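You operate a simulated robot arm through the tools that you are given. There is no shell and no other tool.

Carry out the task below with a simulated two-armed robot. There is one attempt and no reset: what you move stays moved.

Task
Lower both eye shields and wipe them clean with the yellow cloth.
Fine: put the cloth back. What is to be rubbed or washed off counts as gone when no trace of it is left.

The check looks at the end state, three seconds after you hand in, the way a careful person would. Anything else that was tipped, shoved, dropped, spilled or broken makes it a failure. Flat cloth is picked up by pressing the open fingertips on it (5 to 10 N) and closing them slowly along it; thin cloth reads only 2 to 8 mm in the jaws.

Robot
Two 7-joint arms with two-finger grippers on one trunk that stands fixed in place. Base frame: the origin is at the foot of the trunk, x ahead of it, y to its left, z up. Units: cm, degrees, N and s.
The left shoulder is at [6, 12.3, 99.5], the right one opposite. With the tool pointing down near the work surface each hand reaches from about 10 to 74 cm from the base axis, measured 20 degrees to its own side. Payload 1.47 kg a hand.
Tool frame (each hand has its own): the origin (TCP) lies between the finger pads and is the grasp point; the fingertips stand 1.6 cm ahead of it; z points along the fingers, y is the line along which they close. The gripper opens to 8.7 cm; its body begins 5.5 cm behind the TCP.
Orientation is told as [roll, pitch, yaw] about the base's x, y, z axes, in that order, counted from this pose: with the fingers straight down and closing along the base's y, the tool's x points along the base's -x, its y along +y and its z along -z.

Tools
- The arms move only by the tool move_arm. It takes "left_motion", "right_motion" or both (then of equal length, played together; a hand with none holds still); each is one flat list of numbers, 6 for each row, row after row: the shift along the base's x, y, z in mm, then the turn, a rotation vector about the base's x, y, z in degrees. In form: [dx, dy, dz, ax, ay, az, dx, dy, dz, ax, ay, az, ...]. A call has 1 to 20 rows; each row is the pose to reach, as a shift and turn from the pose commanded when the call began. "left_claw" and "right_claw" are, for a hand that has rows, the closure, from 0 (fully open) to 1 (shut), set as the call begins (left out, the last holds). Rows are played at 5 a second. More than 5 cm and 8.6 degrees between two rows, or a gripper value outside its range, and nothing of the call is played. A pose out of reach is approached as far as the arm can. The call stops where the force on the tool passes 50 N (or 10 N more than at its start, if that is more) or the arm is blocked; 0.2 s more then pass. The fingers move at their own pace (about 15.3 cm/s each) and stop on an object; they squeeze with about 28 N. The grip force told is the motor's: it shows also when the fingers shut on nothing. Time passes only in rows, and 0.2 s behind the last, so rows that repeat a pose let the fingers close. It gives the time, the measured TCP pose, the force on the tool (base axes), the opening and the grip force at its end, in the units of the frame above (readings bear some noise), with the torque about the TCP (base axes, N m) and any sound that the robot's microphone picked up.
- Cameras (640 x 400 px; columns grow to the right, rows downward): "scene" is now at [10.04, -0.53, 157.74]; the picture's right is [-0.05, -1.00, 0.00], its down [-0.49, 0.02, -0.87] and it looks along [0.87, -0.04, -0.49] (base axes); focal length 248 px, centre (320, 200). "left" rides on the left gripper at [7.3, -1.2, -9] in its tool frame; the picture's right is [0.16, 0.99, 0.00], its down [-0.72, 0.12, -0.68] and it looks along [-0.67, 0.11, 0.73] (tool axes); focal length 247 px, centre (320, 200). "right" rides on the right gripper at [7.3, 1.2, -9] in its tool frame; the picture's right is [-0.16, 0.99, 0.00], its down [-0.72, -0.12, -0.68] and it looks along [-0.67, -0.11, 0.73] (tool axes); focal length 247 px, centre (320, 200).
- snapshot(camera): a new picture of that camera. The clock stands still meanwhile.
- raise_lower(by): moves the trunk up (or, below 0, down) by that many cm; the arms and the scene camera ride with it, the base frame stays. It gives what a move gives, with no picture.
- aim_head(pan, tilt): turns the head with the scene camera to pan (to the left, within 120 degrees either way) and tilt (down, from -29 to 69), counted from straight ahead of the robot. It gives what a move gives.
- pixel_to_xyz(camera, pixels): for up to 12 pixels [column, row] of the newest picture of that camera ("zoom" is the newest enlarged one), the place [x, y, z] in the base frame of the surface seen there, good to about 0.2 cm. The clock stands still meanwhile.
- close_up(camera, box): a new picture of the part [left, top, right, bottom] of that camera's present view, enlarged. The clock stands still meanwhile.
- close_job(): hands the job in; it is judged then, once.

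Open the grippers and draw the arms clear of the work before you hand the job in, unless the task says otherwise.

The tools are called after "Request:" as name(argument=value, ...) on one line, values as JSON. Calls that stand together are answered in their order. move_arm: Moves the arms, as the interface text tells. Its arguments: {"type":"object","properties":{"left_motion":{"type":"array"},"left_claw":{"type":"number"},"right_motion":{"type":"array"},"right_claw":{"type":"number"}},"required":[]} The other tools are called the same way: raise_lower (by) moves the trunk up or down; aim_head (pan, tilt) turns the head that bears the scene camera; snapshot (camera) takes a picture; pixel_to_xyz (camera, pixels) gives the place of the surface under pixels of a picture; close_up (camera, box) takes an enlarged picture of a part of a camera's view; close_job () hands the job in.

At the start:

```text
time: 0.0
left_eef_pos: [43.62, 16.11, 145.18]
left_tool_rot: [0.0, 0.0, 0.0]
left_contact_force: [-1.1, -1.0, 0.6]
left_wrist_torque: [-0.02, -0.01, 0.02]
left_finger_gap: 8.7
left_gripper_force: 0.0
right_eef_pos: [42.99, -17.68, 144.53]
right_tool_rot: [0.1, 0.0, 0.0]
right_contact_force: [0.5, 0.5, 0.0]
right_wrist_torque: [0.0, 0.01, 0.01]
right_finger_gap: 8.71
right_gripper_force: 0.1
trunk travel left (down, up): [-15.0, 8.0]
head pan, tilt (commanded): [-2.9, 29.5]
```

scene: 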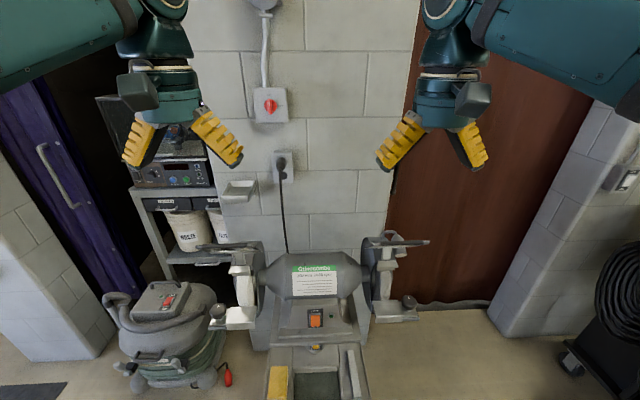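
right: 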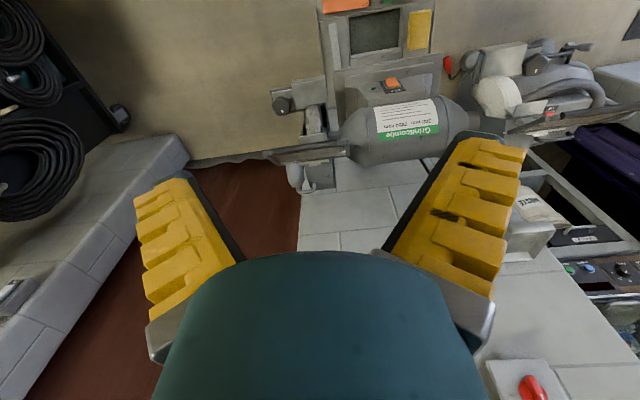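
left: 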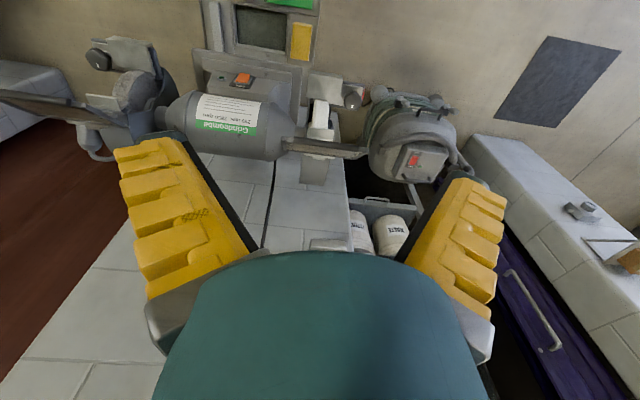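

The first pictures show a bench grinder ahead with its eye shields raised at about (225,245) and (400,240), and a yellow cloth at about (277,382). I tilt the head down to see the work better.

Request:
aim_head(pan=0, tilt=50)

Request:
snapshot(camera="scene")

```text
time: 0.8
left_eef_pos: [43.5, 16.25, 145.19]
left_tool_rot: [0.0, 0.0, 0.0]
left_contact_force: [-0.1, -0.1, -0.1]
left_wrist_torque: [-0.02, 0.0, 0.01]
left_finger_gap: 8.7
left_gripper_force: 0.1
right_eef_pos: [43.0, -17.69, 144.42]
right_tool_rot: [0.1, 0.0, 0.0]
right_contact_force: [0.3, 0.1, -0.6]
right_wrist_torque: [-0.03, -0.03, -0.01]
right_finger_gap: 8.7
right_gripper_force: 0.0
trunk travel left (down, up): [-15.0, 8.0]
head pan, tilt (commanded): [0.0, 50.0]
```

```text
taken
```

scene: 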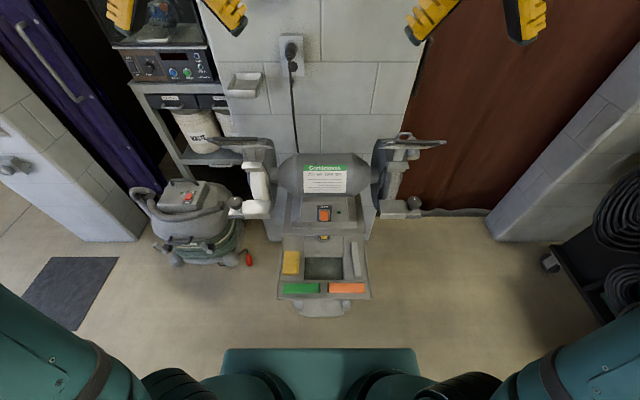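

The whole grinder is now in view: shields at about (240,148) and (410,145), a tray with yellow, green and orange items at (290,262), (300,288), (347,287). I take enlarged views of each.

Request:
close_up(camera="scene", box=[200, 120, 460, 320])

Request:
close_up(camera="scene", box=[260, 220, 390, 320])

Request:
close_up(camera="scene", box=[200, 120, 300, 230])

Request:
close_up(camera="scene", box=[360, 120, 460, 230])

```text
2.00 times, centred on (330, 220) of scene
```

zoom: 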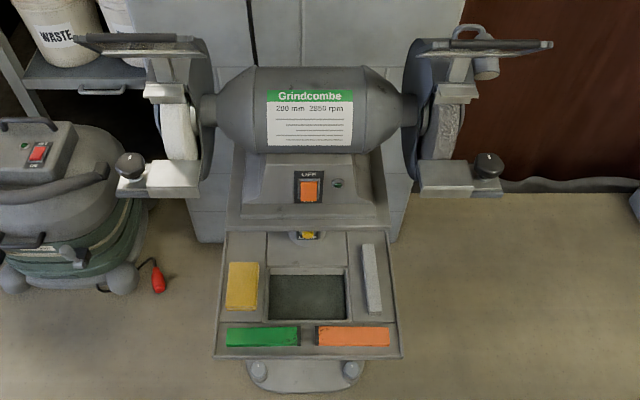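

```text
4.00 times, centred on (325, 270) of scene
```

zoom: 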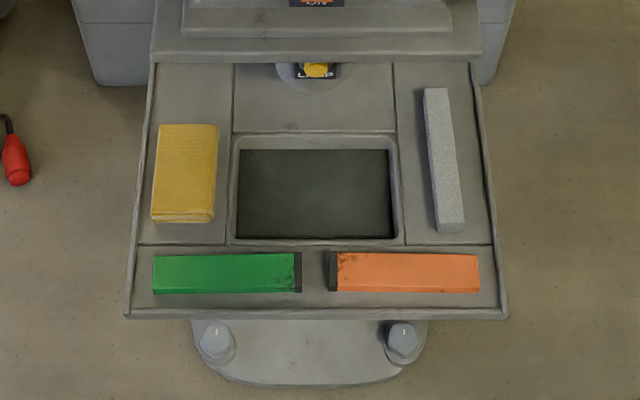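

```text
3.64 times, centred on (250, 175) of scene
```

zoom: 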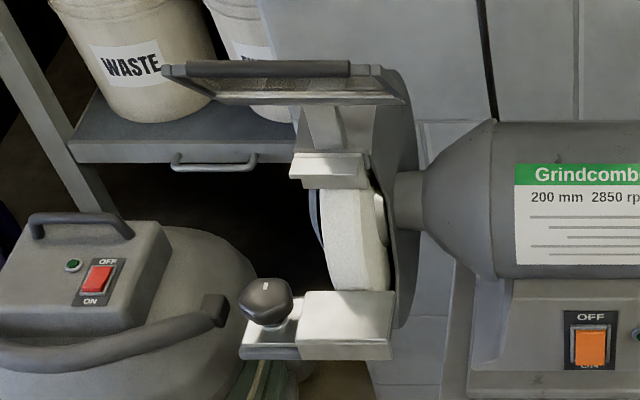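

```text
3.64 times, centred on (410, 175) of scene
```

zoom: 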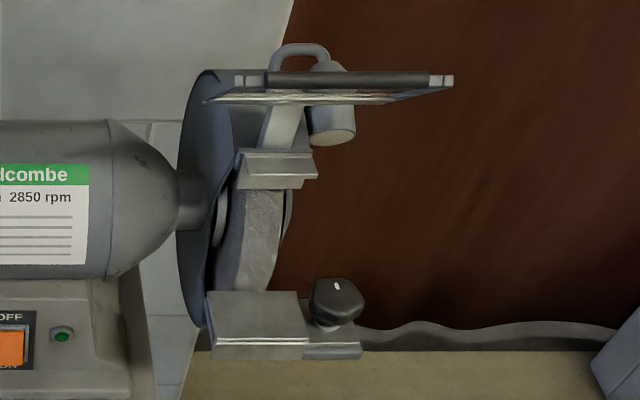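

I see both shields raised about horizontal and a folded yellow cloth in the tray. I get the 3D places of the shield and the tray features, using a new close-up for finer pixels.

Request:
close_up(camera="scene", box=[200, 130, 300, 180])

Request:
pixel_to_xyz(camera="zoom", pixels=[[70, 70], [130, 75], [200, 75], [300, 75], [450, 75], [500, 80], [80, 105], [180, 140], [300, 140], [500, 140], [400, 110], [370, 200]])

Request:
close_up(camera="scene", box=[360, 130, 460, 180])

Request:
pixel_to_xyz(camera="zoom", pixels=[[110, 110], [200, 75], [300, 75], [400, 75], [500, 75], [560, 80], [250, 115], [400, 115], [500, 115], [180, 145], [230, 40], [320, 60]])

```text
6.40 times, centred on (250, 155) of scene
```

zoom: 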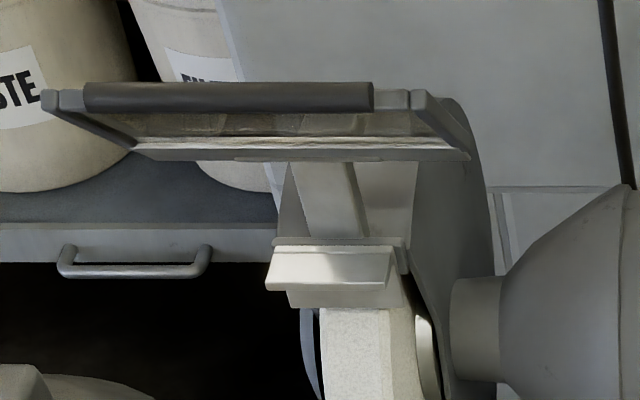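

```text
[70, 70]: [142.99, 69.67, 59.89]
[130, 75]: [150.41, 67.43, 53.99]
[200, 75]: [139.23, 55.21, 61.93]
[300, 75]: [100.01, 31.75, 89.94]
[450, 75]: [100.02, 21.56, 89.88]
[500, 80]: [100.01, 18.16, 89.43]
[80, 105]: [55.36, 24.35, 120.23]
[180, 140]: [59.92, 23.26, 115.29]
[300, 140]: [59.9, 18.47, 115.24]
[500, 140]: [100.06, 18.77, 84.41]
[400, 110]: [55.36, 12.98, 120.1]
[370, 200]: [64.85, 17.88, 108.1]
```

```text
6.40 times, centred on (410, 155) of scene
```

zoom: 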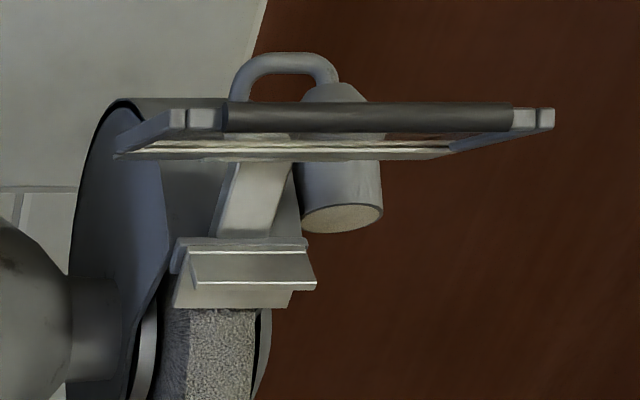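

```text
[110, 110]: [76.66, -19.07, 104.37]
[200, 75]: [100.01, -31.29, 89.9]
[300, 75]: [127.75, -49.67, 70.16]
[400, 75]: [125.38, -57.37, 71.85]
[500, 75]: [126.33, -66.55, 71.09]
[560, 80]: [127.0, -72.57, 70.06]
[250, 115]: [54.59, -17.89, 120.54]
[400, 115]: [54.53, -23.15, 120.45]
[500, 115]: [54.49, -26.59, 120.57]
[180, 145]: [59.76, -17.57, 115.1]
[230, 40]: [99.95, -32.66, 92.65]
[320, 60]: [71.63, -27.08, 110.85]
```

The shields lean up about 45°: hinge side near (60, 115) and handle bar near (55, 120.3) in x,z. I zoom with the hand cameras to see the hinges and the handle bars better.

Request:
close_up(camera="left", box=[260, 80, 400, 200])

Request:
close_up(camera="right", box=[250, 80, 390, 200])

Request:
close_up(camera="left", box=[60, 20, 200, 170])

Request:
close_up(camera="scene", box=[280, 190, 370, 250])

```text
3.33 times, centred on (330, 140) of left
```

zoom: 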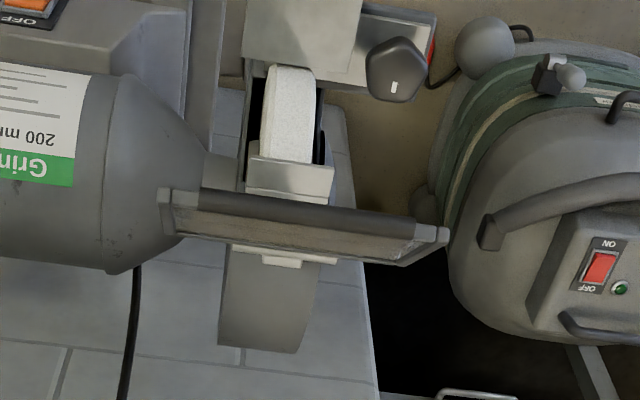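

```text
3.33 times, centred on (320, 140) of right
```

zoom: 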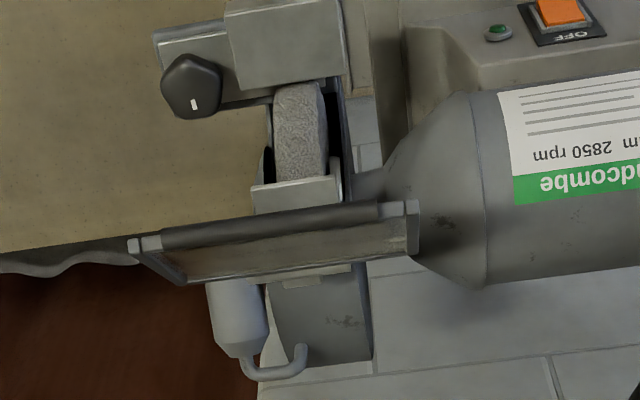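

```text
2.67 times, centred on (130, 95) of left
```

zoom: 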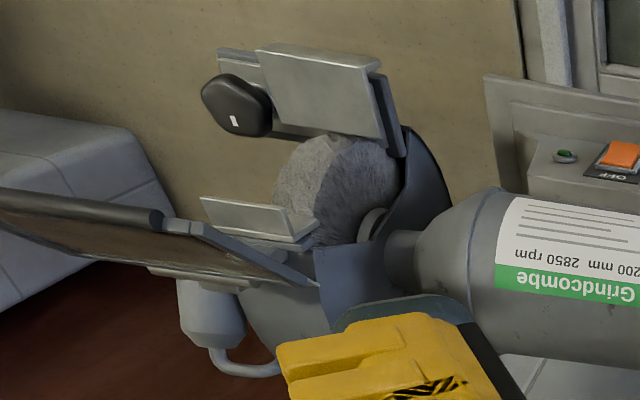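

```text
6.67 times, centred on (325, 220) of scene
```

zoom: 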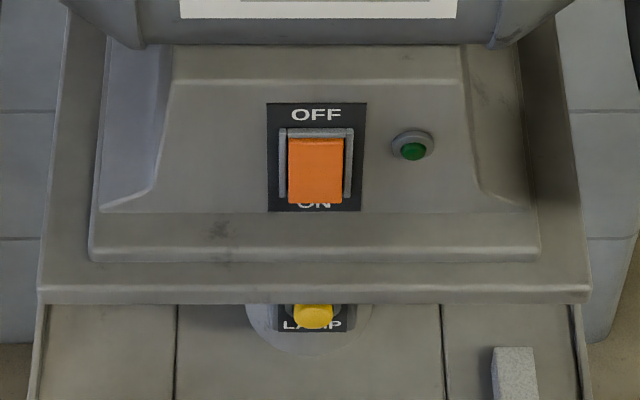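

The outer faces carry a brownish film. I take exact places of the left shield's corners, handle bar, guard and tool rest from the left camera.

Request:
close_up(camera="left", box=[280, 110, 380, 170])

Request:
pixel_to_xyz(camera="left", pixels=[[307, 142], [330, 146], [350, 150], [300, 147], [320, 150], [340, 153], [320, 156], [340, 158], [325, 135], [320, 172], [290, 140], [362, 151]])

Request:
pixel_to_xyz(camera="zoom", pixels=[[50, 205], [70, 230], [150, 240], [250, 260], [350, 290], [420, 300], [200, 300], [300, 310], [380, 315], [480, 290], [430, 330], [60, 200]])

```text
6.40 times, centred on (330, 140) of left
```

zoom: 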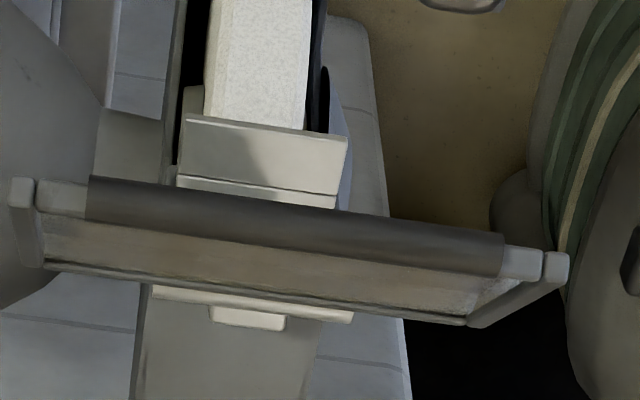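

```text
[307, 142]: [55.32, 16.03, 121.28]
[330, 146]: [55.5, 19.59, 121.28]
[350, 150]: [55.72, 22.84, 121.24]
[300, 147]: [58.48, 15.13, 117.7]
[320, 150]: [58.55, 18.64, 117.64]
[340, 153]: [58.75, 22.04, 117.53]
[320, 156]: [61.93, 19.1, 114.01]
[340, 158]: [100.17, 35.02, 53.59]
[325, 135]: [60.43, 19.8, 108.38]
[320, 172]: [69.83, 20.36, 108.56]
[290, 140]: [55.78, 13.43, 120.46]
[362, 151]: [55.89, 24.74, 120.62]
```

```text
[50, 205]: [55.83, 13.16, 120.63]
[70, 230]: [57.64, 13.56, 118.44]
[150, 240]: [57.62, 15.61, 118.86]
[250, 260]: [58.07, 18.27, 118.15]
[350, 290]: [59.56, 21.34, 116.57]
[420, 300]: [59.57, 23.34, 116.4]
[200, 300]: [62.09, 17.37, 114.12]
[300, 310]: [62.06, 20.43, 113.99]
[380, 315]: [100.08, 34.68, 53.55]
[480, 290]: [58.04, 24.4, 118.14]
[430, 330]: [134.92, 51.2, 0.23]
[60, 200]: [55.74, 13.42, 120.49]
```

I probe the right shield from the side through the left camera, to find its hinge line and slope.

Request:
close_up(camera="left", box=[50, 80, 150, 142])

Request:
pixel_to_xyz(camera="left", pixels=[[78, 104], [82, 105], [90, 109], [103, 115], [115, 120], [124, 125], [90, 120], [100, 125], [115, 128], [95, 97], [110, 105], [120, 115]])

```text
6.40 times, centred on (100, 111) of left
```

zoom: 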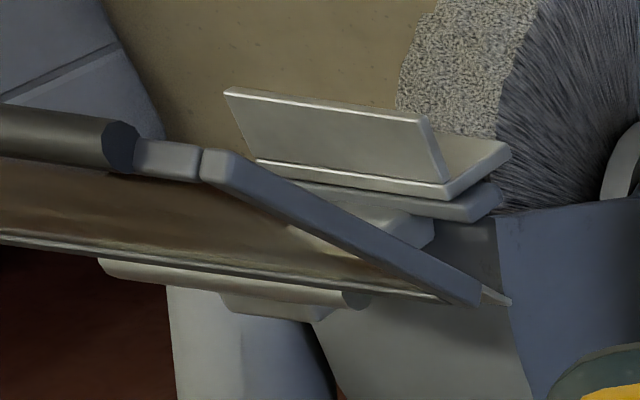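

```text
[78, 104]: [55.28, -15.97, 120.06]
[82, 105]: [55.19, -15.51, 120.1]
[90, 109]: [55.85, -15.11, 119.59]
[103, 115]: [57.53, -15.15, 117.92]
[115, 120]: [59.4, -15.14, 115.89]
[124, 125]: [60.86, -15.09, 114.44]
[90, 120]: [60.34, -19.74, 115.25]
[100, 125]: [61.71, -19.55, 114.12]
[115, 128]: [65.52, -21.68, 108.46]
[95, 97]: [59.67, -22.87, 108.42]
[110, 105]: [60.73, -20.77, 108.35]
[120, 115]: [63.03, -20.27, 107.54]
```

Pane runs from (55.2,120.1) to (60.9,114.4) in x,z. Now I measure the cloth and the tray around it.

Request:
close_up(camera="scene", box=[270, 230, 380, 310])

Request:
pixel_to_xyz(camera="zoom", pixels=[[83, 118], [168, 118], [75, 250], [160, 250], [120, 180], [75, 263], [160, 263], [120, 90], [190, 200], [60, 200], [300, 250], [120, 290]])

Request:
close_up(camera="left", box=[200, 0, 330, 80])

Request:
pixel_to_xyz(camera="left", pixels=[[292, 23], [312, 23], [292, 60], [309, 60], [301, 40], [290, 40], [316, 40], [301, 66], [260, 25], [260, 45]])

```text
5.00 times, centred on (325, 270) of scene
```

zoom: 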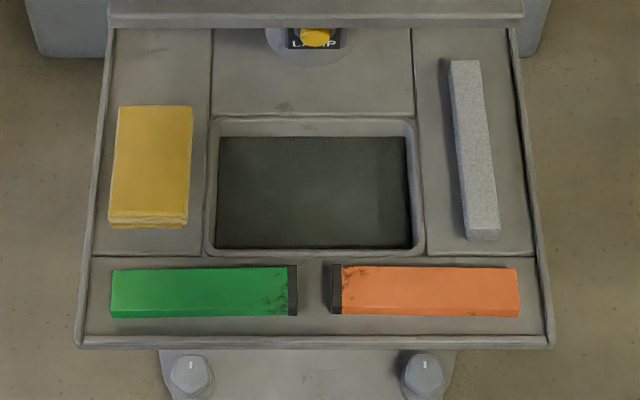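

```text
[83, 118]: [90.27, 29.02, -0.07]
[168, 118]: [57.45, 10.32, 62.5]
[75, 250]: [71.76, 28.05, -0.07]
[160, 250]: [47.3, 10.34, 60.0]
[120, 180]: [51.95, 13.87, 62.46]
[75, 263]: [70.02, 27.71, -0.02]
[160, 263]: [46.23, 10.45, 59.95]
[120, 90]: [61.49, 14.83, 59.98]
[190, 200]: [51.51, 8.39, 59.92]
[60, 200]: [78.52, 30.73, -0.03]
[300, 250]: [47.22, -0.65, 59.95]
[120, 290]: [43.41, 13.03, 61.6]
```

```text
4.92 times, centred on (265, 40) of left
```

zoom: 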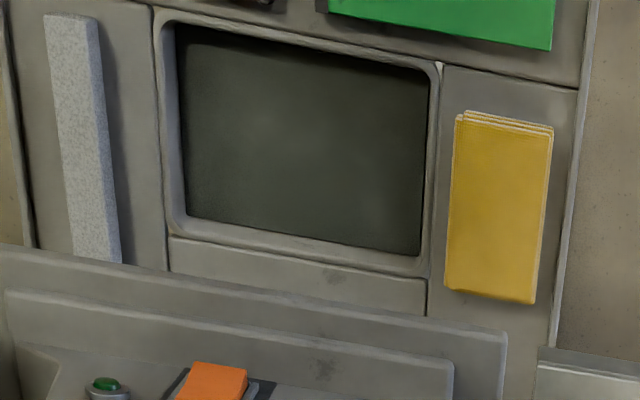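

```text
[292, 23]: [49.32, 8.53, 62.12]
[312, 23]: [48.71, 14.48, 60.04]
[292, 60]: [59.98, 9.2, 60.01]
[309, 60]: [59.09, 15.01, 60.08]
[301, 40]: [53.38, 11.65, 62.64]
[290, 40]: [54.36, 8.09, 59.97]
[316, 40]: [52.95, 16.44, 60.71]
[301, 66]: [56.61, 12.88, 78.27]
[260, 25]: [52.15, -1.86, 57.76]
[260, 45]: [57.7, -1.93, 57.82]
```

The cloth is a folded stack about 2.5 cm thick, from z=60 to 62.5, at x 48–58, y 9–15. First I lower the left shield: close the left claw, tilt the fingers 45° forward and bring them near the shield's handle.

Request:
move_arm(left_motion=[7.5, 4.6, -23.7, 0, -7.5, 0, 15, 9.2, -47.4, 0, -15, 0, 22.5, 13.8, -71, 0, -22.5, 0, 30, 18.4, -94.7, 0, -30, 0, 37.5, 23, -118.3, 0, -37.5, 0, 45, 27.5, -142, 0, -45, 0], left_claw=1)

Request:
snapshot(camera="left")

Request:
snapshot(camera="scene")

```text
time: 2.2
left_eef_pos: [48.12, 18.96, 131.19]
left_tool_rot: [0.0, -45.0, -0.1]
left_contact_force: [-0.7, -0.4, 0.4]
left_wrist_torque: [-0.02, 0.01, 0.0]
left_finger_gap: 0.03
left_gripper_force: 27.4
right_eef_pos: [42.91, -17.71, 144.45]
right_tool_rot: [0.0, 0.0, -0.1]
right_contact_force: [0.4, -0.4, -0.8]
right_wrist_torque: [0.01, -0.02, -0.03]
right_finger_gap: 8.69
right_gripper_force: 0.1
trunk travel left (down, up): [-15.0, 8.0]
head pan, tilt (commanded): [0.0, 50.0]
```

```text
taken
```

left: 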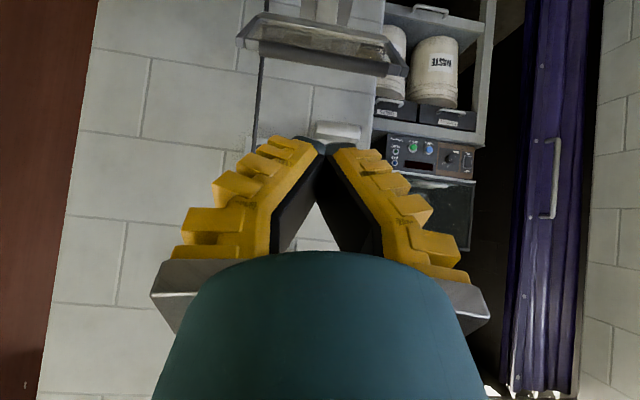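

```text
taken
```

scene: 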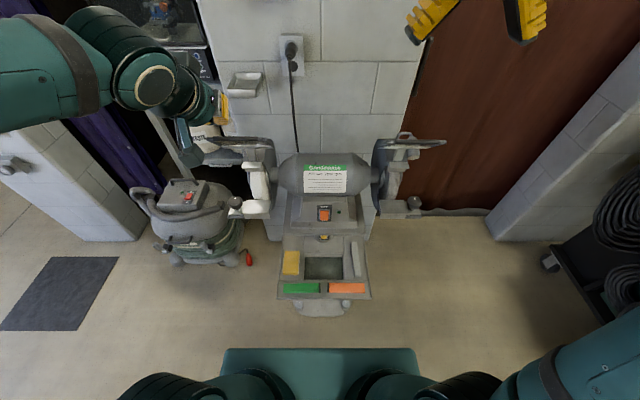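

The left hand is in line with the shield (pane at rows 20–75, centred on the fingers at column 320). I slide it in along the pane's upper face, about 2.8 cm off the handle bar.

Request:
move_arm(left_motion=[20, 0, -10, 0, 0, 0, 40, 0, -30, 0, 0, 0, 60, 0, -50, 0, 0, 0, 80, 0, -70, 0, 0, 0, 95, 0, -85, 0, 0, 0, 108, 0, -98, 0, 0, 0])

Request:
close_up(camera="scene", box=[180, 100, 300, 175])

Request:
snapshot(camera="left")

```text
time: 3.6
left_eef_pos: [58.81, 18.76, 121.23]
left_tool_rot: [-0.1, -45.0, 0.0]
left_contact_force: [0.6, 0.8, 0.2]
left_wrist_torque: [-0.01, 0.02, 0.0]
left_finger_gap: 0.01
left_gripper_force: 28.4
right_eef_pos: [42.95, -17.81, 144.28]
right_tool_rot: [0.0, 0.1, 0.0]
right_contact_force: [-0.6, 0.3, 0.1]
right_wrist_torque: [0.02, 0.04, -0.02]
right_finger_gap: 8.69
right_gripper_force: 0.0
trunk travel left (down, up): [-15.0, 8.0]
head pan, tilt (commanded): [0.0, 50.0]
```

```text
5.33 times, centred on (240, 138) of scene
```

zoom: 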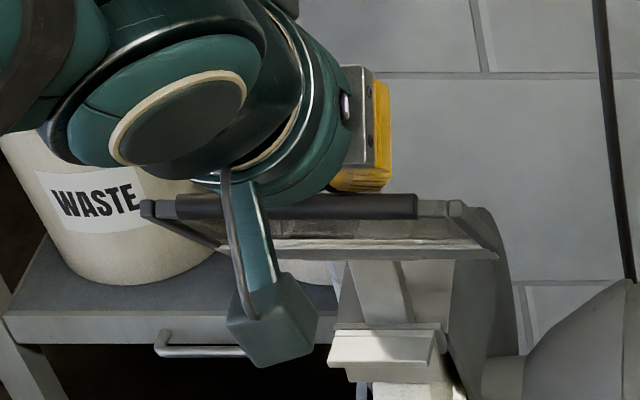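

```text
taken
```

left: 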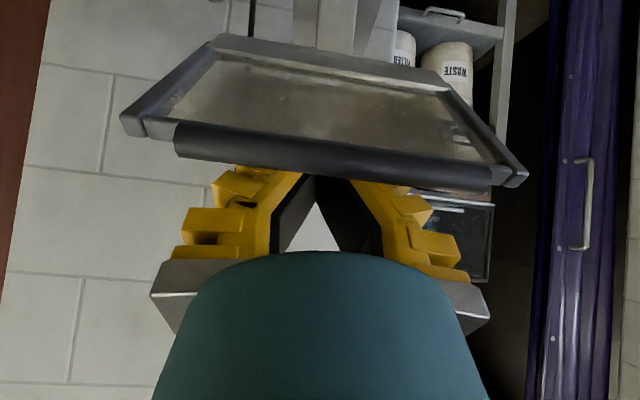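

No contact yet; the fingers lie above the pane with the handle bar across them at row 150. I now press down along the pane's arc to the level position.

Request:
move_arm(left_motion=[-9, 0, -2.6, 0, 0, 0, -17.8, 0, -5.2, 0, 0, 0, -25.5, 0, -11.5, 0, 0, 0, -32.4, 0, -17.6, 0, 0, 0, -38, 0, -25.5, 0, 0, 0, -42.6, 0, -33.3, 0, 0, 0, -45.5, 0, -42.5, 0, 0, 0, -47.8, 0, -51.2, 0, 0, 0])

Request:
close_up(camera="scene", box=[180, 100, 300, 175])

Request:
snapshot(camera="left")

```text
time: 5.4
left_eef_pos: [54.14, 19.05, 116.15]
left_tool_rot: [0.0, -45.0, -0.2]
left_contact_force: [-0.6, -0.4, 0.0]
left_wrist_torque: [0.02, 0.0, 0.02]
left_finger_gap: 0.01
left_gripper_force: 28.5
right_eef_pos: [42.93, -17.56, 144.48]
right_tool_rot: [0.0, 0.0, 0.0]
right_contact_force: [-0.4, -0.6, -0.8]
right_wrist_torque: [0.02, 0.0, 0.0]
right_finger_gap: 8.68
right_gripper_force: 0.0
trunk travel left (down, up): [-15.0, 8.0]
head pan, tilt (commanded): [0.0, 50.0]
```

```text
5.33 times, centred on (240, 138) of scene
```

zoom: 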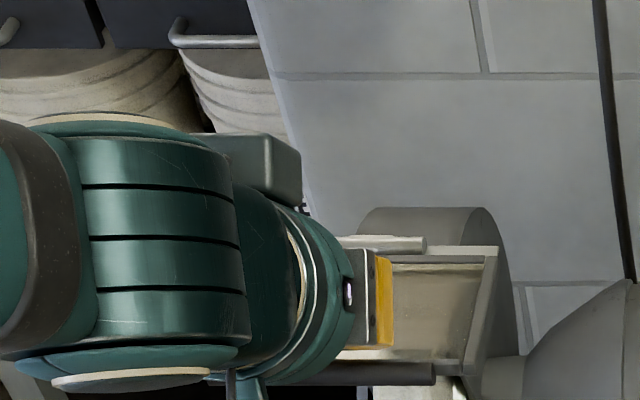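

```text
taken
```

left: 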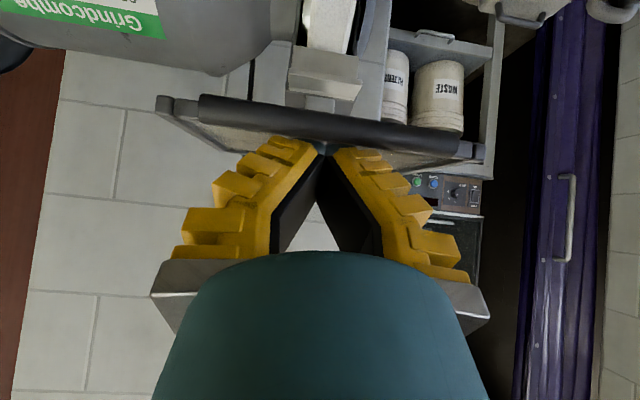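

The pane follows without any notable force and is now about level. I go on pressing along the arc to about 45° below level.

Request:
move_arm(left_motion=[0, 0, -9.4, 0, 0, 0, 0, 0, -18.8, 0, 0, 0, 2, 0, -27.5, 0, 0, 0, 5, 0, -36.5, 0, 0, 0, 10, 0, -44.5, 0, 0, 0, 16, 0, -52.6, 0, 0, 0])

Request:
close_up(camera="scene", box=[180, 120, 300, 195])

Request:
snapshot(camera="left")

```text
time: 6.8
left_eef_pos: [54.63, 18.81, 112.26]
left_tool_rot: [0.0, -45.9, -0.1]
left_contact_force: [-36.1, 4.2, 27.6]
left_wrist_torque: [0.03, 0.65, 0.0]
left_finger_gap: 0.6
left_gripper_force: 28.1
right_eef_pos: [42.21, -17.73, 144.72]
right_tool_rot: [-0.1, -0.2, 0.0]
right_contact_force: [-0.1, -1.0, 0.3]
right_wrist_torque: [-0.03, 0.05, 0.0]
right_finger_gap: 8.71
right_gripper_force: 0.0
trunk travel left (down, up): [-15.0, 8.0]
head pan, tilt (commanded): [0.0, 50.0]
stopped in row 6 (left hand): the force on the tool passed its limit at 61 N (the readings are from after the stop); the commanded pose is now the measured one
```

```text
5.33 times, centred on (240, 158) of scene
```

zoom: 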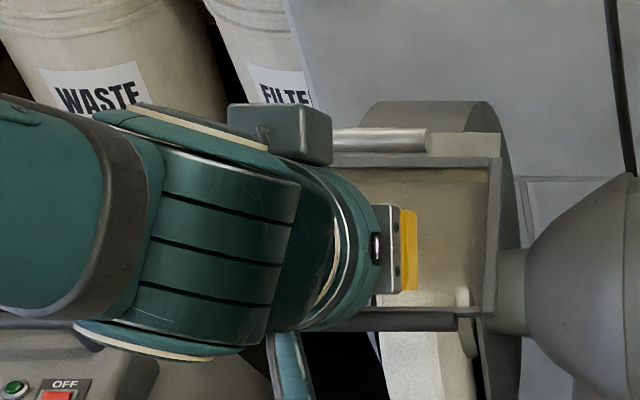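

```text
taken
```

left: 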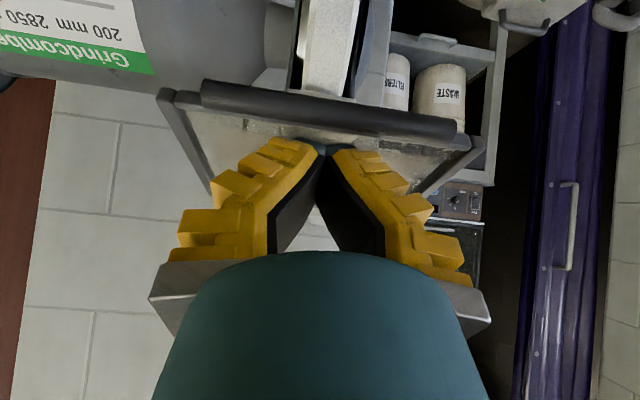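

The force jumped to 61 N with the pane at its lower stop. I back off along the finger line and look at the shield.

Request:
move_arm(left_motion=[-15, 0, 15, 0, 0, 0, -35, 0, 35, 0, 0, 0, -60, 0, 60, 0, 0, 0, -90, 0, 90, 0, 0, 0, -120, 0, 120, 0, 0, 0, -130, 0, 160, 0, 0, 0])

Request:
snapshot(camera="left")

Request:
snapshot(camera="scene")

```text
time: 8.2
left_eef_pos: [42.18, 19.32, 127.96]
left_tool_rot: [0.1, -45.5, 0.0]
left_contact_force: [0.6, 0.6, 0.9]
left_wrist_torque: [0.0, 0.01, 0.01]
left_finger_gap: 0.0
left_gripper_force: 28.0
right_eef_pos: [42.89, -17.66, 144.52]
right_tool_rot: [0.0, 0.0, 0.0]
right_contact_force: [0.5, 0.4, -0.7]
right_wrist_torque: [-0.04, -0.02, 0.01]
right_finger_gap: 8.7
right_gripper_force: 0.1
trunk travel left (down, up): [-15.0, 8.0]
head pan, tilt (commanded): [0.0, 50.0]
```

```text
taken
```

left: 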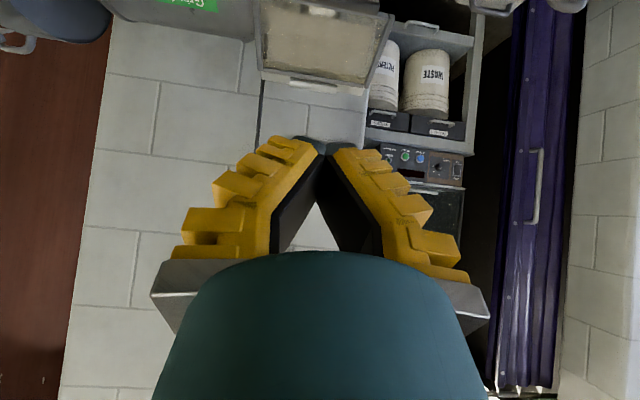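

```text
taken
```

scene: 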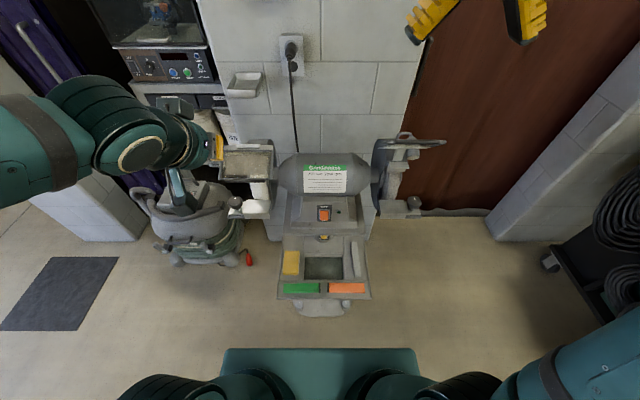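

The left shield is down, at (245,165). Now the same with the right hand: close the claw, tilt 45° forward and slide in above the right shield's pane at y = -21.4.

Request:
move_arm(right_motion=[8.6, -6.2, -20.8, 0, -7.5, 0, 17.2, -12.4, -41.6, 0, -15, 0, 25.8, -18.6, -62.4, 0, -22.5, 0, 34.4, -24.8, -83.2, 0, -30, 0, 43, -31, -104, 0, -37.5, 0, 51.5, -37, -125, 0, -45, 0, 69.5, -37, -143, 0, -45, 0, 87.5, -37, -161, 0, -45, 0, 105.5, -37, -179, 0, -45, 0, 123.5, -37, -197, 0, -45, 0, 141.5, -37, -214.5, 0, -45, 0, 159, -37, -231.5, 0, -45, 0], right_claw=1)

Request:
snapshot(camera="right")

Request:
close_up(camera="scene", box=[360, 100, 480, 175])

```text
time: 10.8
left_eef_pos: [42.31, 19.28, 127.9]
left_tool_rot: [0.1, -45.3, 0.0]
left_contact_force: [0.2, -0.7, -0.2]
left_wrist_torque: [0.01, 0.01, 0.0]
left_finger_gap: 0.0
left_gripper_force: 28.7
right_eef_pos: [59.18, -21.14, 121.27]
right_tool_rot: [0.1, -45.0, -0.1]
right_contact_force: [0.3, -0.1, 0.1]
right_wrist_torque: [0.0, 0.03, 0.01]
right_finger_gap: 0.0
right_gripper_force: 28.0
trunk travel left (down, up): [-15.0, 8.0]
head pan, tilt (commanded): [0.0, 50.0]
```

```text
taken
```

right: 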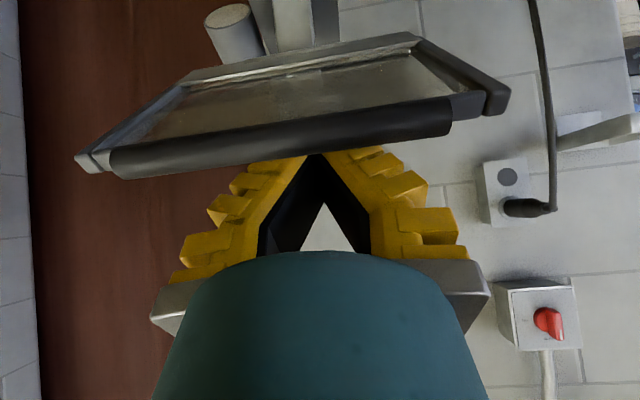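

```text
5.33 times, centred on (420, 138) of scene
```

zoom: 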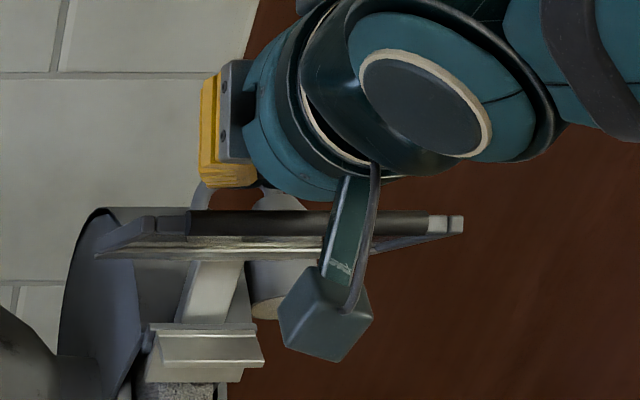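

Same layout on the right side: handle bar across the fingers at row 130–150, no contact. I press the right shield down along the same arc with finer steps at the end.

Request:
move_arm(right_motion=[-11, 0, -2.6, 0, 0, 0, -19.8, 0, -5.2, 0, 0, 0, -27.5, 0, -11.5, 0, 0, 0, -34.4, 0, -17.6, 0, 0, 0, -40, 0, -25.5, 0, 0, 0, -44.6, 0, -33.3, 0, 0, 0, -47.5, 0, -42.5, 0, 0, 0, -49.8, 0, -51.2, 0, 0, 0, -49.8, 0, -60.6, 0, 0, 0, -49.8, 0, -70, 0, 0, 0, -48.8, 0, -76, 0, 0, 0, -47.4, 0, -80, 0, 0, 0, -46.5, 0, -83, 0, 0, 0, -45.5, 0, -86, 0, 0, 0, -44.5, 0, -88, 0, 0, 0, -43.5, 0, -90, 0, 0, 0])

Request:
snapshot(camera="right")

Request:
close_up(camera="scene", box=[360, 120, 480, 195])

```text
time: 14.2
left_eef_pos: [42.26, 19.35, 127.95]
left_tool_rot: [0.1, -45.5, 0.0]
left_contact_force: [-0.3, 0.3, -0.3]
left_wrist_torque: [-0.01, -0.04, 0.04]
left_finger_gap: 0.01
left_gripper_force: 28.0
right_eef_pos: [54.38, -21.34, 112.32]
right_tool_rot: [0.0, -45.1, -0.1]
right_contact_force: [-1.8, -0.6, 4.9]
right_wrist_torque: [0.02, 0.03, 0.01]
right_finger_gap: 0.59
right_gripper_force: 28.2
trunk travel left (down, up): [-15.0, 8.0]
head pan, tilt (commanded): [0.0, 50.0]
```

```text
taken
```

right: 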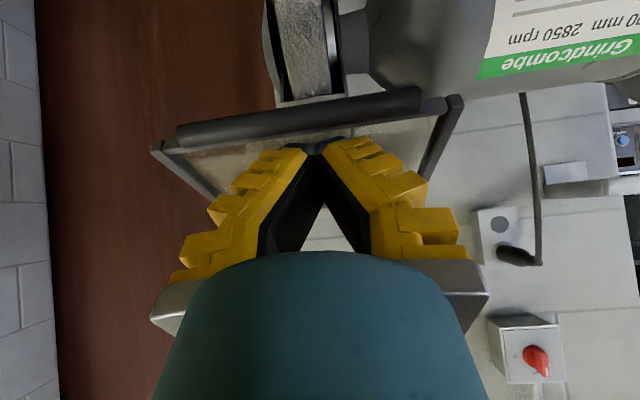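

```text
5.33 times, centred on (420, 158) of scene
```

zoom: 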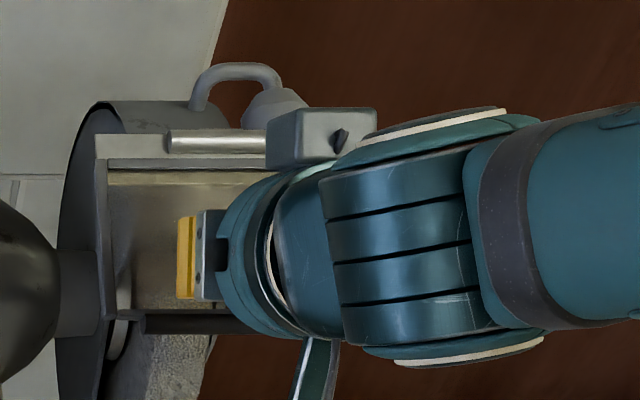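

Only 5 N now, so the right shield may not be at its stop yet. I push further along the finger line in 2 mm steps.

Request:
move_arm(right_motion=[1.5, 0, -2, 0, 0, 0, 3, 0, -4, 0, 0, 0, 4.5, 0, -6, 0, 0, 0, 6, 0, -8, 0, 0, 0, 7.5, 0, -10, 0, 0, 0])

Request:
snapshot(camera="right")

```text
time: 15.1
left_eef_pos: [41.62, 19.28, 128.18]
left_tool_rot: [0.0, -45.7, 0.0]
left_contact_force: [-0.8, 0.2, -0.4]
left_wrist_torque: [-0.02, 0.0, -0.04]
left_finger_gap: 0.0
left_gripper_force: 28.1
right_eef_pos: [54.64, -21.35, 112.21]
right_tool_rot: [0.0, -45.7, 0.0]
right_contact_force: [-31.8, -3.1, 26.4]
right_wrist_torque: [-0.05, 0.6, 0.04]
right_finger_gap: 0.6
right_gripper_force: 27.8
trunk travel left (down, up): [-15.0, 8.0]
head pan, tilt (commanded): [0.0, 50.0]
stopped in row 4 (right hand): the force on the tool passed its limit at 53 N (the readings are from after the stop); the commanded pose is now the measured one
```

```text
taken
```

right: 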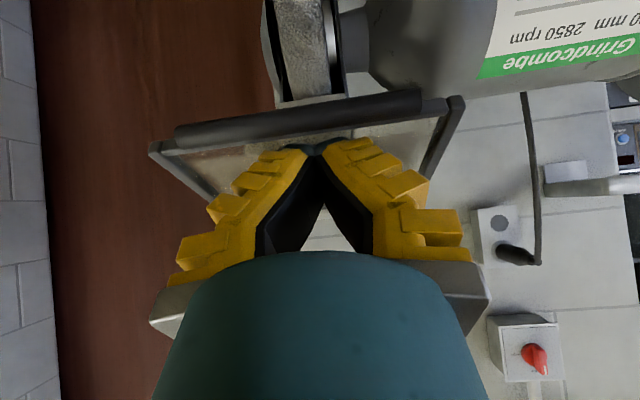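

The right shield has reached its stop too (53 N, same place as the left one). I back both hands off so that I can look at both panes.

Request:
move_arm(right_motion=[-15, 0, 15, 0, 0, 0, -35, 0, 35, 0, 0, 0, -60, 0, 60, 0, 0, 0, -90, 0, 90, 0, 0, 0, -120, -20, 120, 0, 0, 0, -130, -50, 160, 0, 0, 0, -140, -90, 190, 0, 0, 0], left_motion=[0, 0, 0, 0, 0, 0, 0, 0, 0, 0, 0, 0, 0, 20, 10, 0, 0, 0, -10, 40, 20, 0, 0, 0, -20, 60, 40, 0, 0, 0, -20, 80, 60, 0, 0, 0, -20, 100, 80, 0, 0, 0])

Request:
snapshot(camera="scene")

Request:
close_up(camera="scene", box=[210, 130, 290, 190])

Request:
close_up(camera="scene", box=[365, 130, 445, 190])

```text
refused: row 6 steps farther than a row can; nothing moved
```

```text
taken
```

scene: 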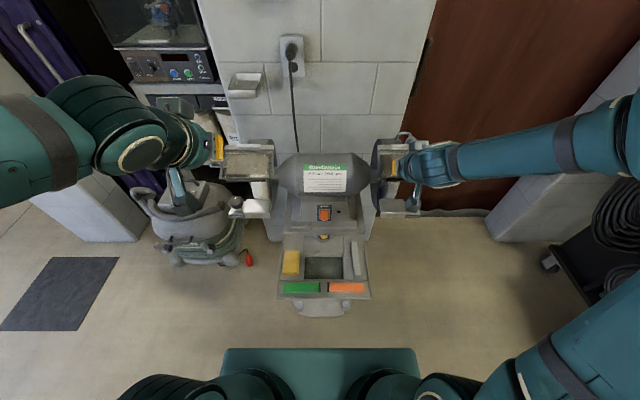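

```text
6.67 times, centred on (250, 160) of scene
```

zoom: 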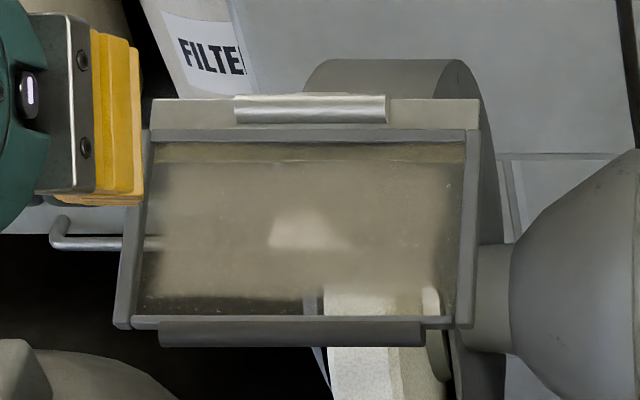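

```text
6.67 times, centred on (405, 160) of scene
```

zoom: 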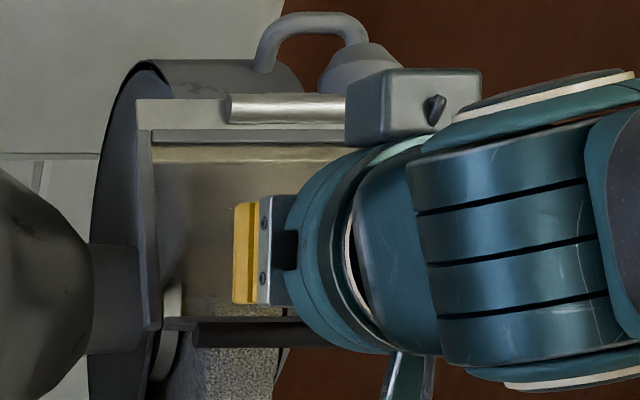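

The call was refused because one row was 51 mm. I send the retreat again with shorter steps. The left pane's film spans about (145,160) to (450,300) in the enlarged view.

Request:
move_arm(right_motion=[-15, 0, 15, 0, 0, 0, -35, 0, 35, 0, 0, 0, -60, 0, 60, 0, 0, 0, -90, 0, 90, 0, 0, 0, -115, -20, 115, 0, 0, 0, -125, -50, 145, 0, 0, 0, -130, -85, 170, 0, 0, 0], left_motion=[0, 0, 0, 0, 0, 0, 0, 0, 0, 0, 0, 0, 0, 20, 10, 0, 0, 0, -10, 40, 20, 0, 0, 0, -20, 60, 40, 0, 0, 0, -20, 80, 60, 0, 0, 0, -20, 100, 80, 0, 0, 0])

Request:
snapshot(camera="scene")

Request:
close_up(camera="scene", box=[365, 130, 445, 190])

Request:
pixel_to_xyz(camera="zoom", pixels=[[155, 150], [155, 320], [490, 150], [490, 320], [320, 150], [320, 230], [320, 315], [200, 230], [450, 230], [320, 335], [320, 105], [180, 290]])

Request:
close_up(camera="scene", box=[210, 130, 290, 190])

Request:
pixel_to_xyz(camera="zoom", pixels=[[150, 148], [460, 148], [135, 310], [455, 310], [310, 150], [310, 230], [310, 300], [170, 230], [440, 230], [300, 333], [310, 108], [125, 325]])

```text
time: 16.7
left_eef_pos: [40.36, 29.08, 135.98]
left_tool_rot: [0.2, -45.5, -0.1]
left_contact_force: [0.7, -0.4, 0.9]
left_wrist_torque: [0.0, -0.03, -0.01]
left_finger_gap: 0.0
left_gripper_force: 28.5
right_eef_pos: [41.79, -30.06, 128.82]
right_tool_rot: [0.0, -45.3, 0.0]
right_contact_force: [0.2, -0.7, -0.6]
right_wrist_torque: [-0.01, 0.01, 0.0]
right_finger_gap: 0.0
right_gripper_force: 28.5
trunk travel left (down, up): [-15.0, 8.0]
head pan, tilt (commanded): [0.0, 50.0]
```

```text
taken
```

scene: 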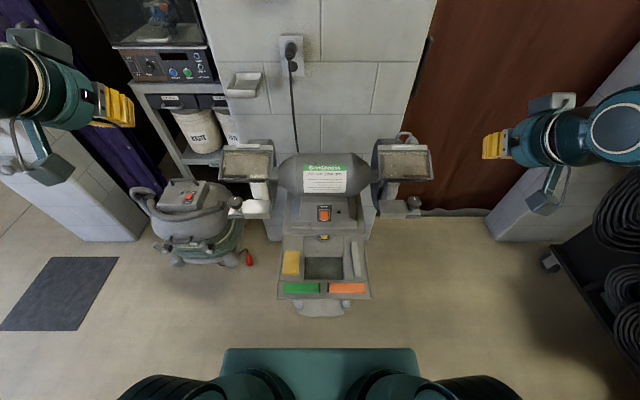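

```text
6.67 times, centred on (405, 160) of scene
```

zoom: 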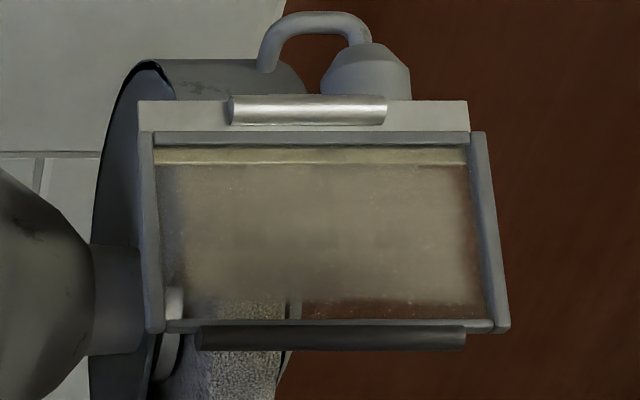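

```text
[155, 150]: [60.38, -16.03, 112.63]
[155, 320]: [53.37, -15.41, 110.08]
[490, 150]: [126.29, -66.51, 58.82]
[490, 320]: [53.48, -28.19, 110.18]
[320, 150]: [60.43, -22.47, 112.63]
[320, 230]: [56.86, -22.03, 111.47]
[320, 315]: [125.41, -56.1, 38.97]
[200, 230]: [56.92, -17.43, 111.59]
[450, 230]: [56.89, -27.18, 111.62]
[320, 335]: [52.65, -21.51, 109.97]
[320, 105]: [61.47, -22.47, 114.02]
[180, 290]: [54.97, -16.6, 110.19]
```

```text
6.67 times, centred on (250, 160) of scene
```

zoom: 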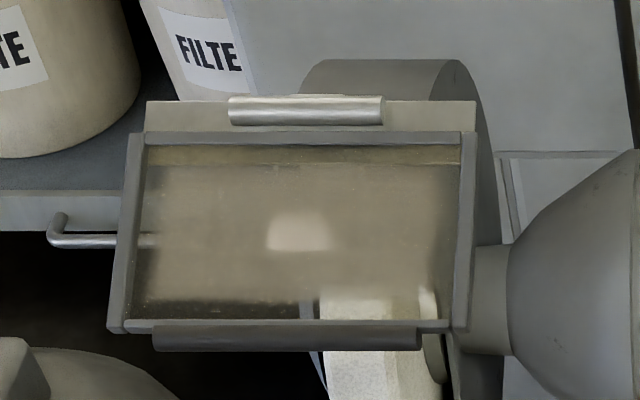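

```text
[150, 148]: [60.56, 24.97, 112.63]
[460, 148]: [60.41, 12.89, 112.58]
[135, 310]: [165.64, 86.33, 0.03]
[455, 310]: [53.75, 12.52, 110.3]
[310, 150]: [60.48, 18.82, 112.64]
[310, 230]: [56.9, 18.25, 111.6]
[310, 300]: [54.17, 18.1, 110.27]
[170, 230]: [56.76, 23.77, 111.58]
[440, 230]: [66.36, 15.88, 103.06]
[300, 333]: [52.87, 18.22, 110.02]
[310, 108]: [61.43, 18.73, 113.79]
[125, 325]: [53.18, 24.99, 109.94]
```

Both shields are down: panes run from about (60.4, 112.6) to (53.2, 110) in x,z, tilted about 20° toward me, with film on them. Now I measure the surroundings of the cloth: the grinder base edge, tool rests and tray.

Request:
close_up(camera="scene", box=[220, 180, 380, 280])

Request:
pixel_to_xyz(camera="zoom", pixels=[[240, 235], [240, 222], [300, 235], [420, 235], [560, 235], [600, 235], [300, 222], [180, 115], [120, 120], [65, 105], [190, 60], [280, 140]])

Request:
close_up(camera="scene", box=[270, 235, 330, 300])

Request:
pixel_to_xyz(camera="zoom", pixels=[[175, 120], [235, 120], [165, 210], [230, 215], [160, 222], [200, 222], [200, 170], [200, 130], [130, 220], [260, 220], [200, 100], [200, 240]])

```text
4.00 times, centred on (300, 230) of scene
```

zoom: 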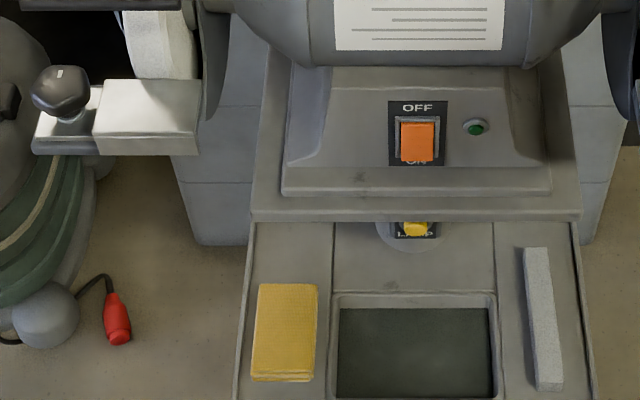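

```text
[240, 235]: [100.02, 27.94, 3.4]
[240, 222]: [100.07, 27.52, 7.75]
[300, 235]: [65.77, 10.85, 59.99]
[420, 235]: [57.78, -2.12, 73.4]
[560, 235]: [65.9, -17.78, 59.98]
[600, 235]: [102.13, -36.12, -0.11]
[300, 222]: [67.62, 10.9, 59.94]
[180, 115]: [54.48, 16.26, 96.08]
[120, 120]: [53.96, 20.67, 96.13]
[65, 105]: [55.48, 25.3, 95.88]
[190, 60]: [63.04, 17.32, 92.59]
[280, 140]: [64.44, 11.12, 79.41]
```

```text
6.15 times, centred on (300, 268) of scene
```

zoom: 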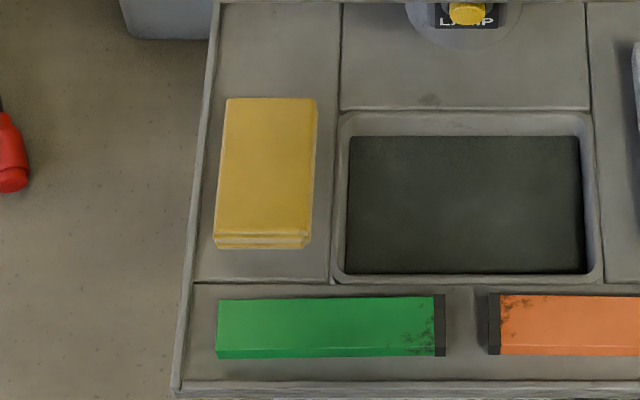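

```text
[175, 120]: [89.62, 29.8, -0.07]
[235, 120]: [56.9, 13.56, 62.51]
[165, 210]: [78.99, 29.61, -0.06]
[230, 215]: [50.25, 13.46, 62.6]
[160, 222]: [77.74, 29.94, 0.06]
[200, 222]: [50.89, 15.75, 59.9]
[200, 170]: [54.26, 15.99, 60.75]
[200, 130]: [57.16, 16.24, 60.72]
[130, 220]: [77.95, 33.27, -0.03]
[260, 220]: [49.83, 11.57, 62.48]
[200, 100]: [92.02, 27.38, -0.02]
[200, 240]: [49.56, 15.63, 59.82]
```

The cloth is about 10 × 6 × 2.5 cm, centred near (53.8, 11.3), and the grinder base lip hangs at x≈56.6, z≈78 behind it. I turn the left hand back upright near the left pane to look at the film and the frame closely.

Request:
move_arm(left_motion=[9.4, -15.2, -16.7, 0, 7.5, 0, 18.8, -30.4, -33.4, 0, 15, 0, 28.2, -45.6, -50, 0, 22.5, 0, 37.6, -60.8, -66.7, 0, 30, 0, 47, -76, -83.4, 0, 37.5, 0, 56, -91, -100, 0, 45, 0], left_claw=0)

Request:
snapshot(camera="left")

```text
time: 18.1
left_eef_pos: [45.93, 20.1, 125.73]
left_tool_rot: [0.1, -0.2, 0.0]
left_contact_force: [-0.3, 0.5, -1.1]
left_wrist_torque: [-0.01, 0.05, 0.03]
left_finger_gap: 8.7
left_gripper_force: 0.1
right_eef_pos: [41.93, -29.96, 128.7]
right_tool_rot: [0.1, -45.3, 0.0]
right_contact_force: [-0.1, -0.6, -0.1]
right_wrist_torque: [-0.01, 0.01, 0.02]
right_finger_gap: 0.0
right_gripper_force: 27.9
trunk travel left (down, up): [-15.0, 8.0]
head pan, tilt (commanded): [0.0, 50.0]
```

```text
taken
```

left: 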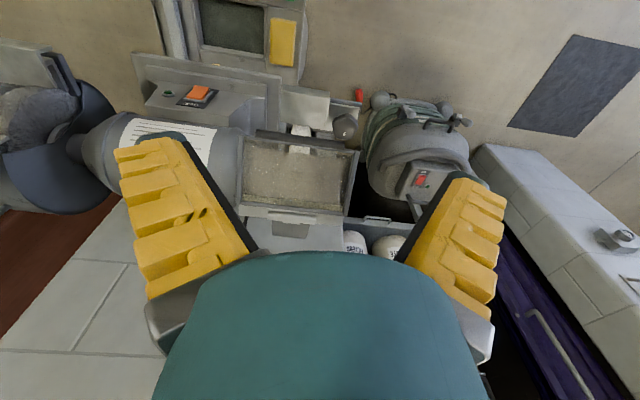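

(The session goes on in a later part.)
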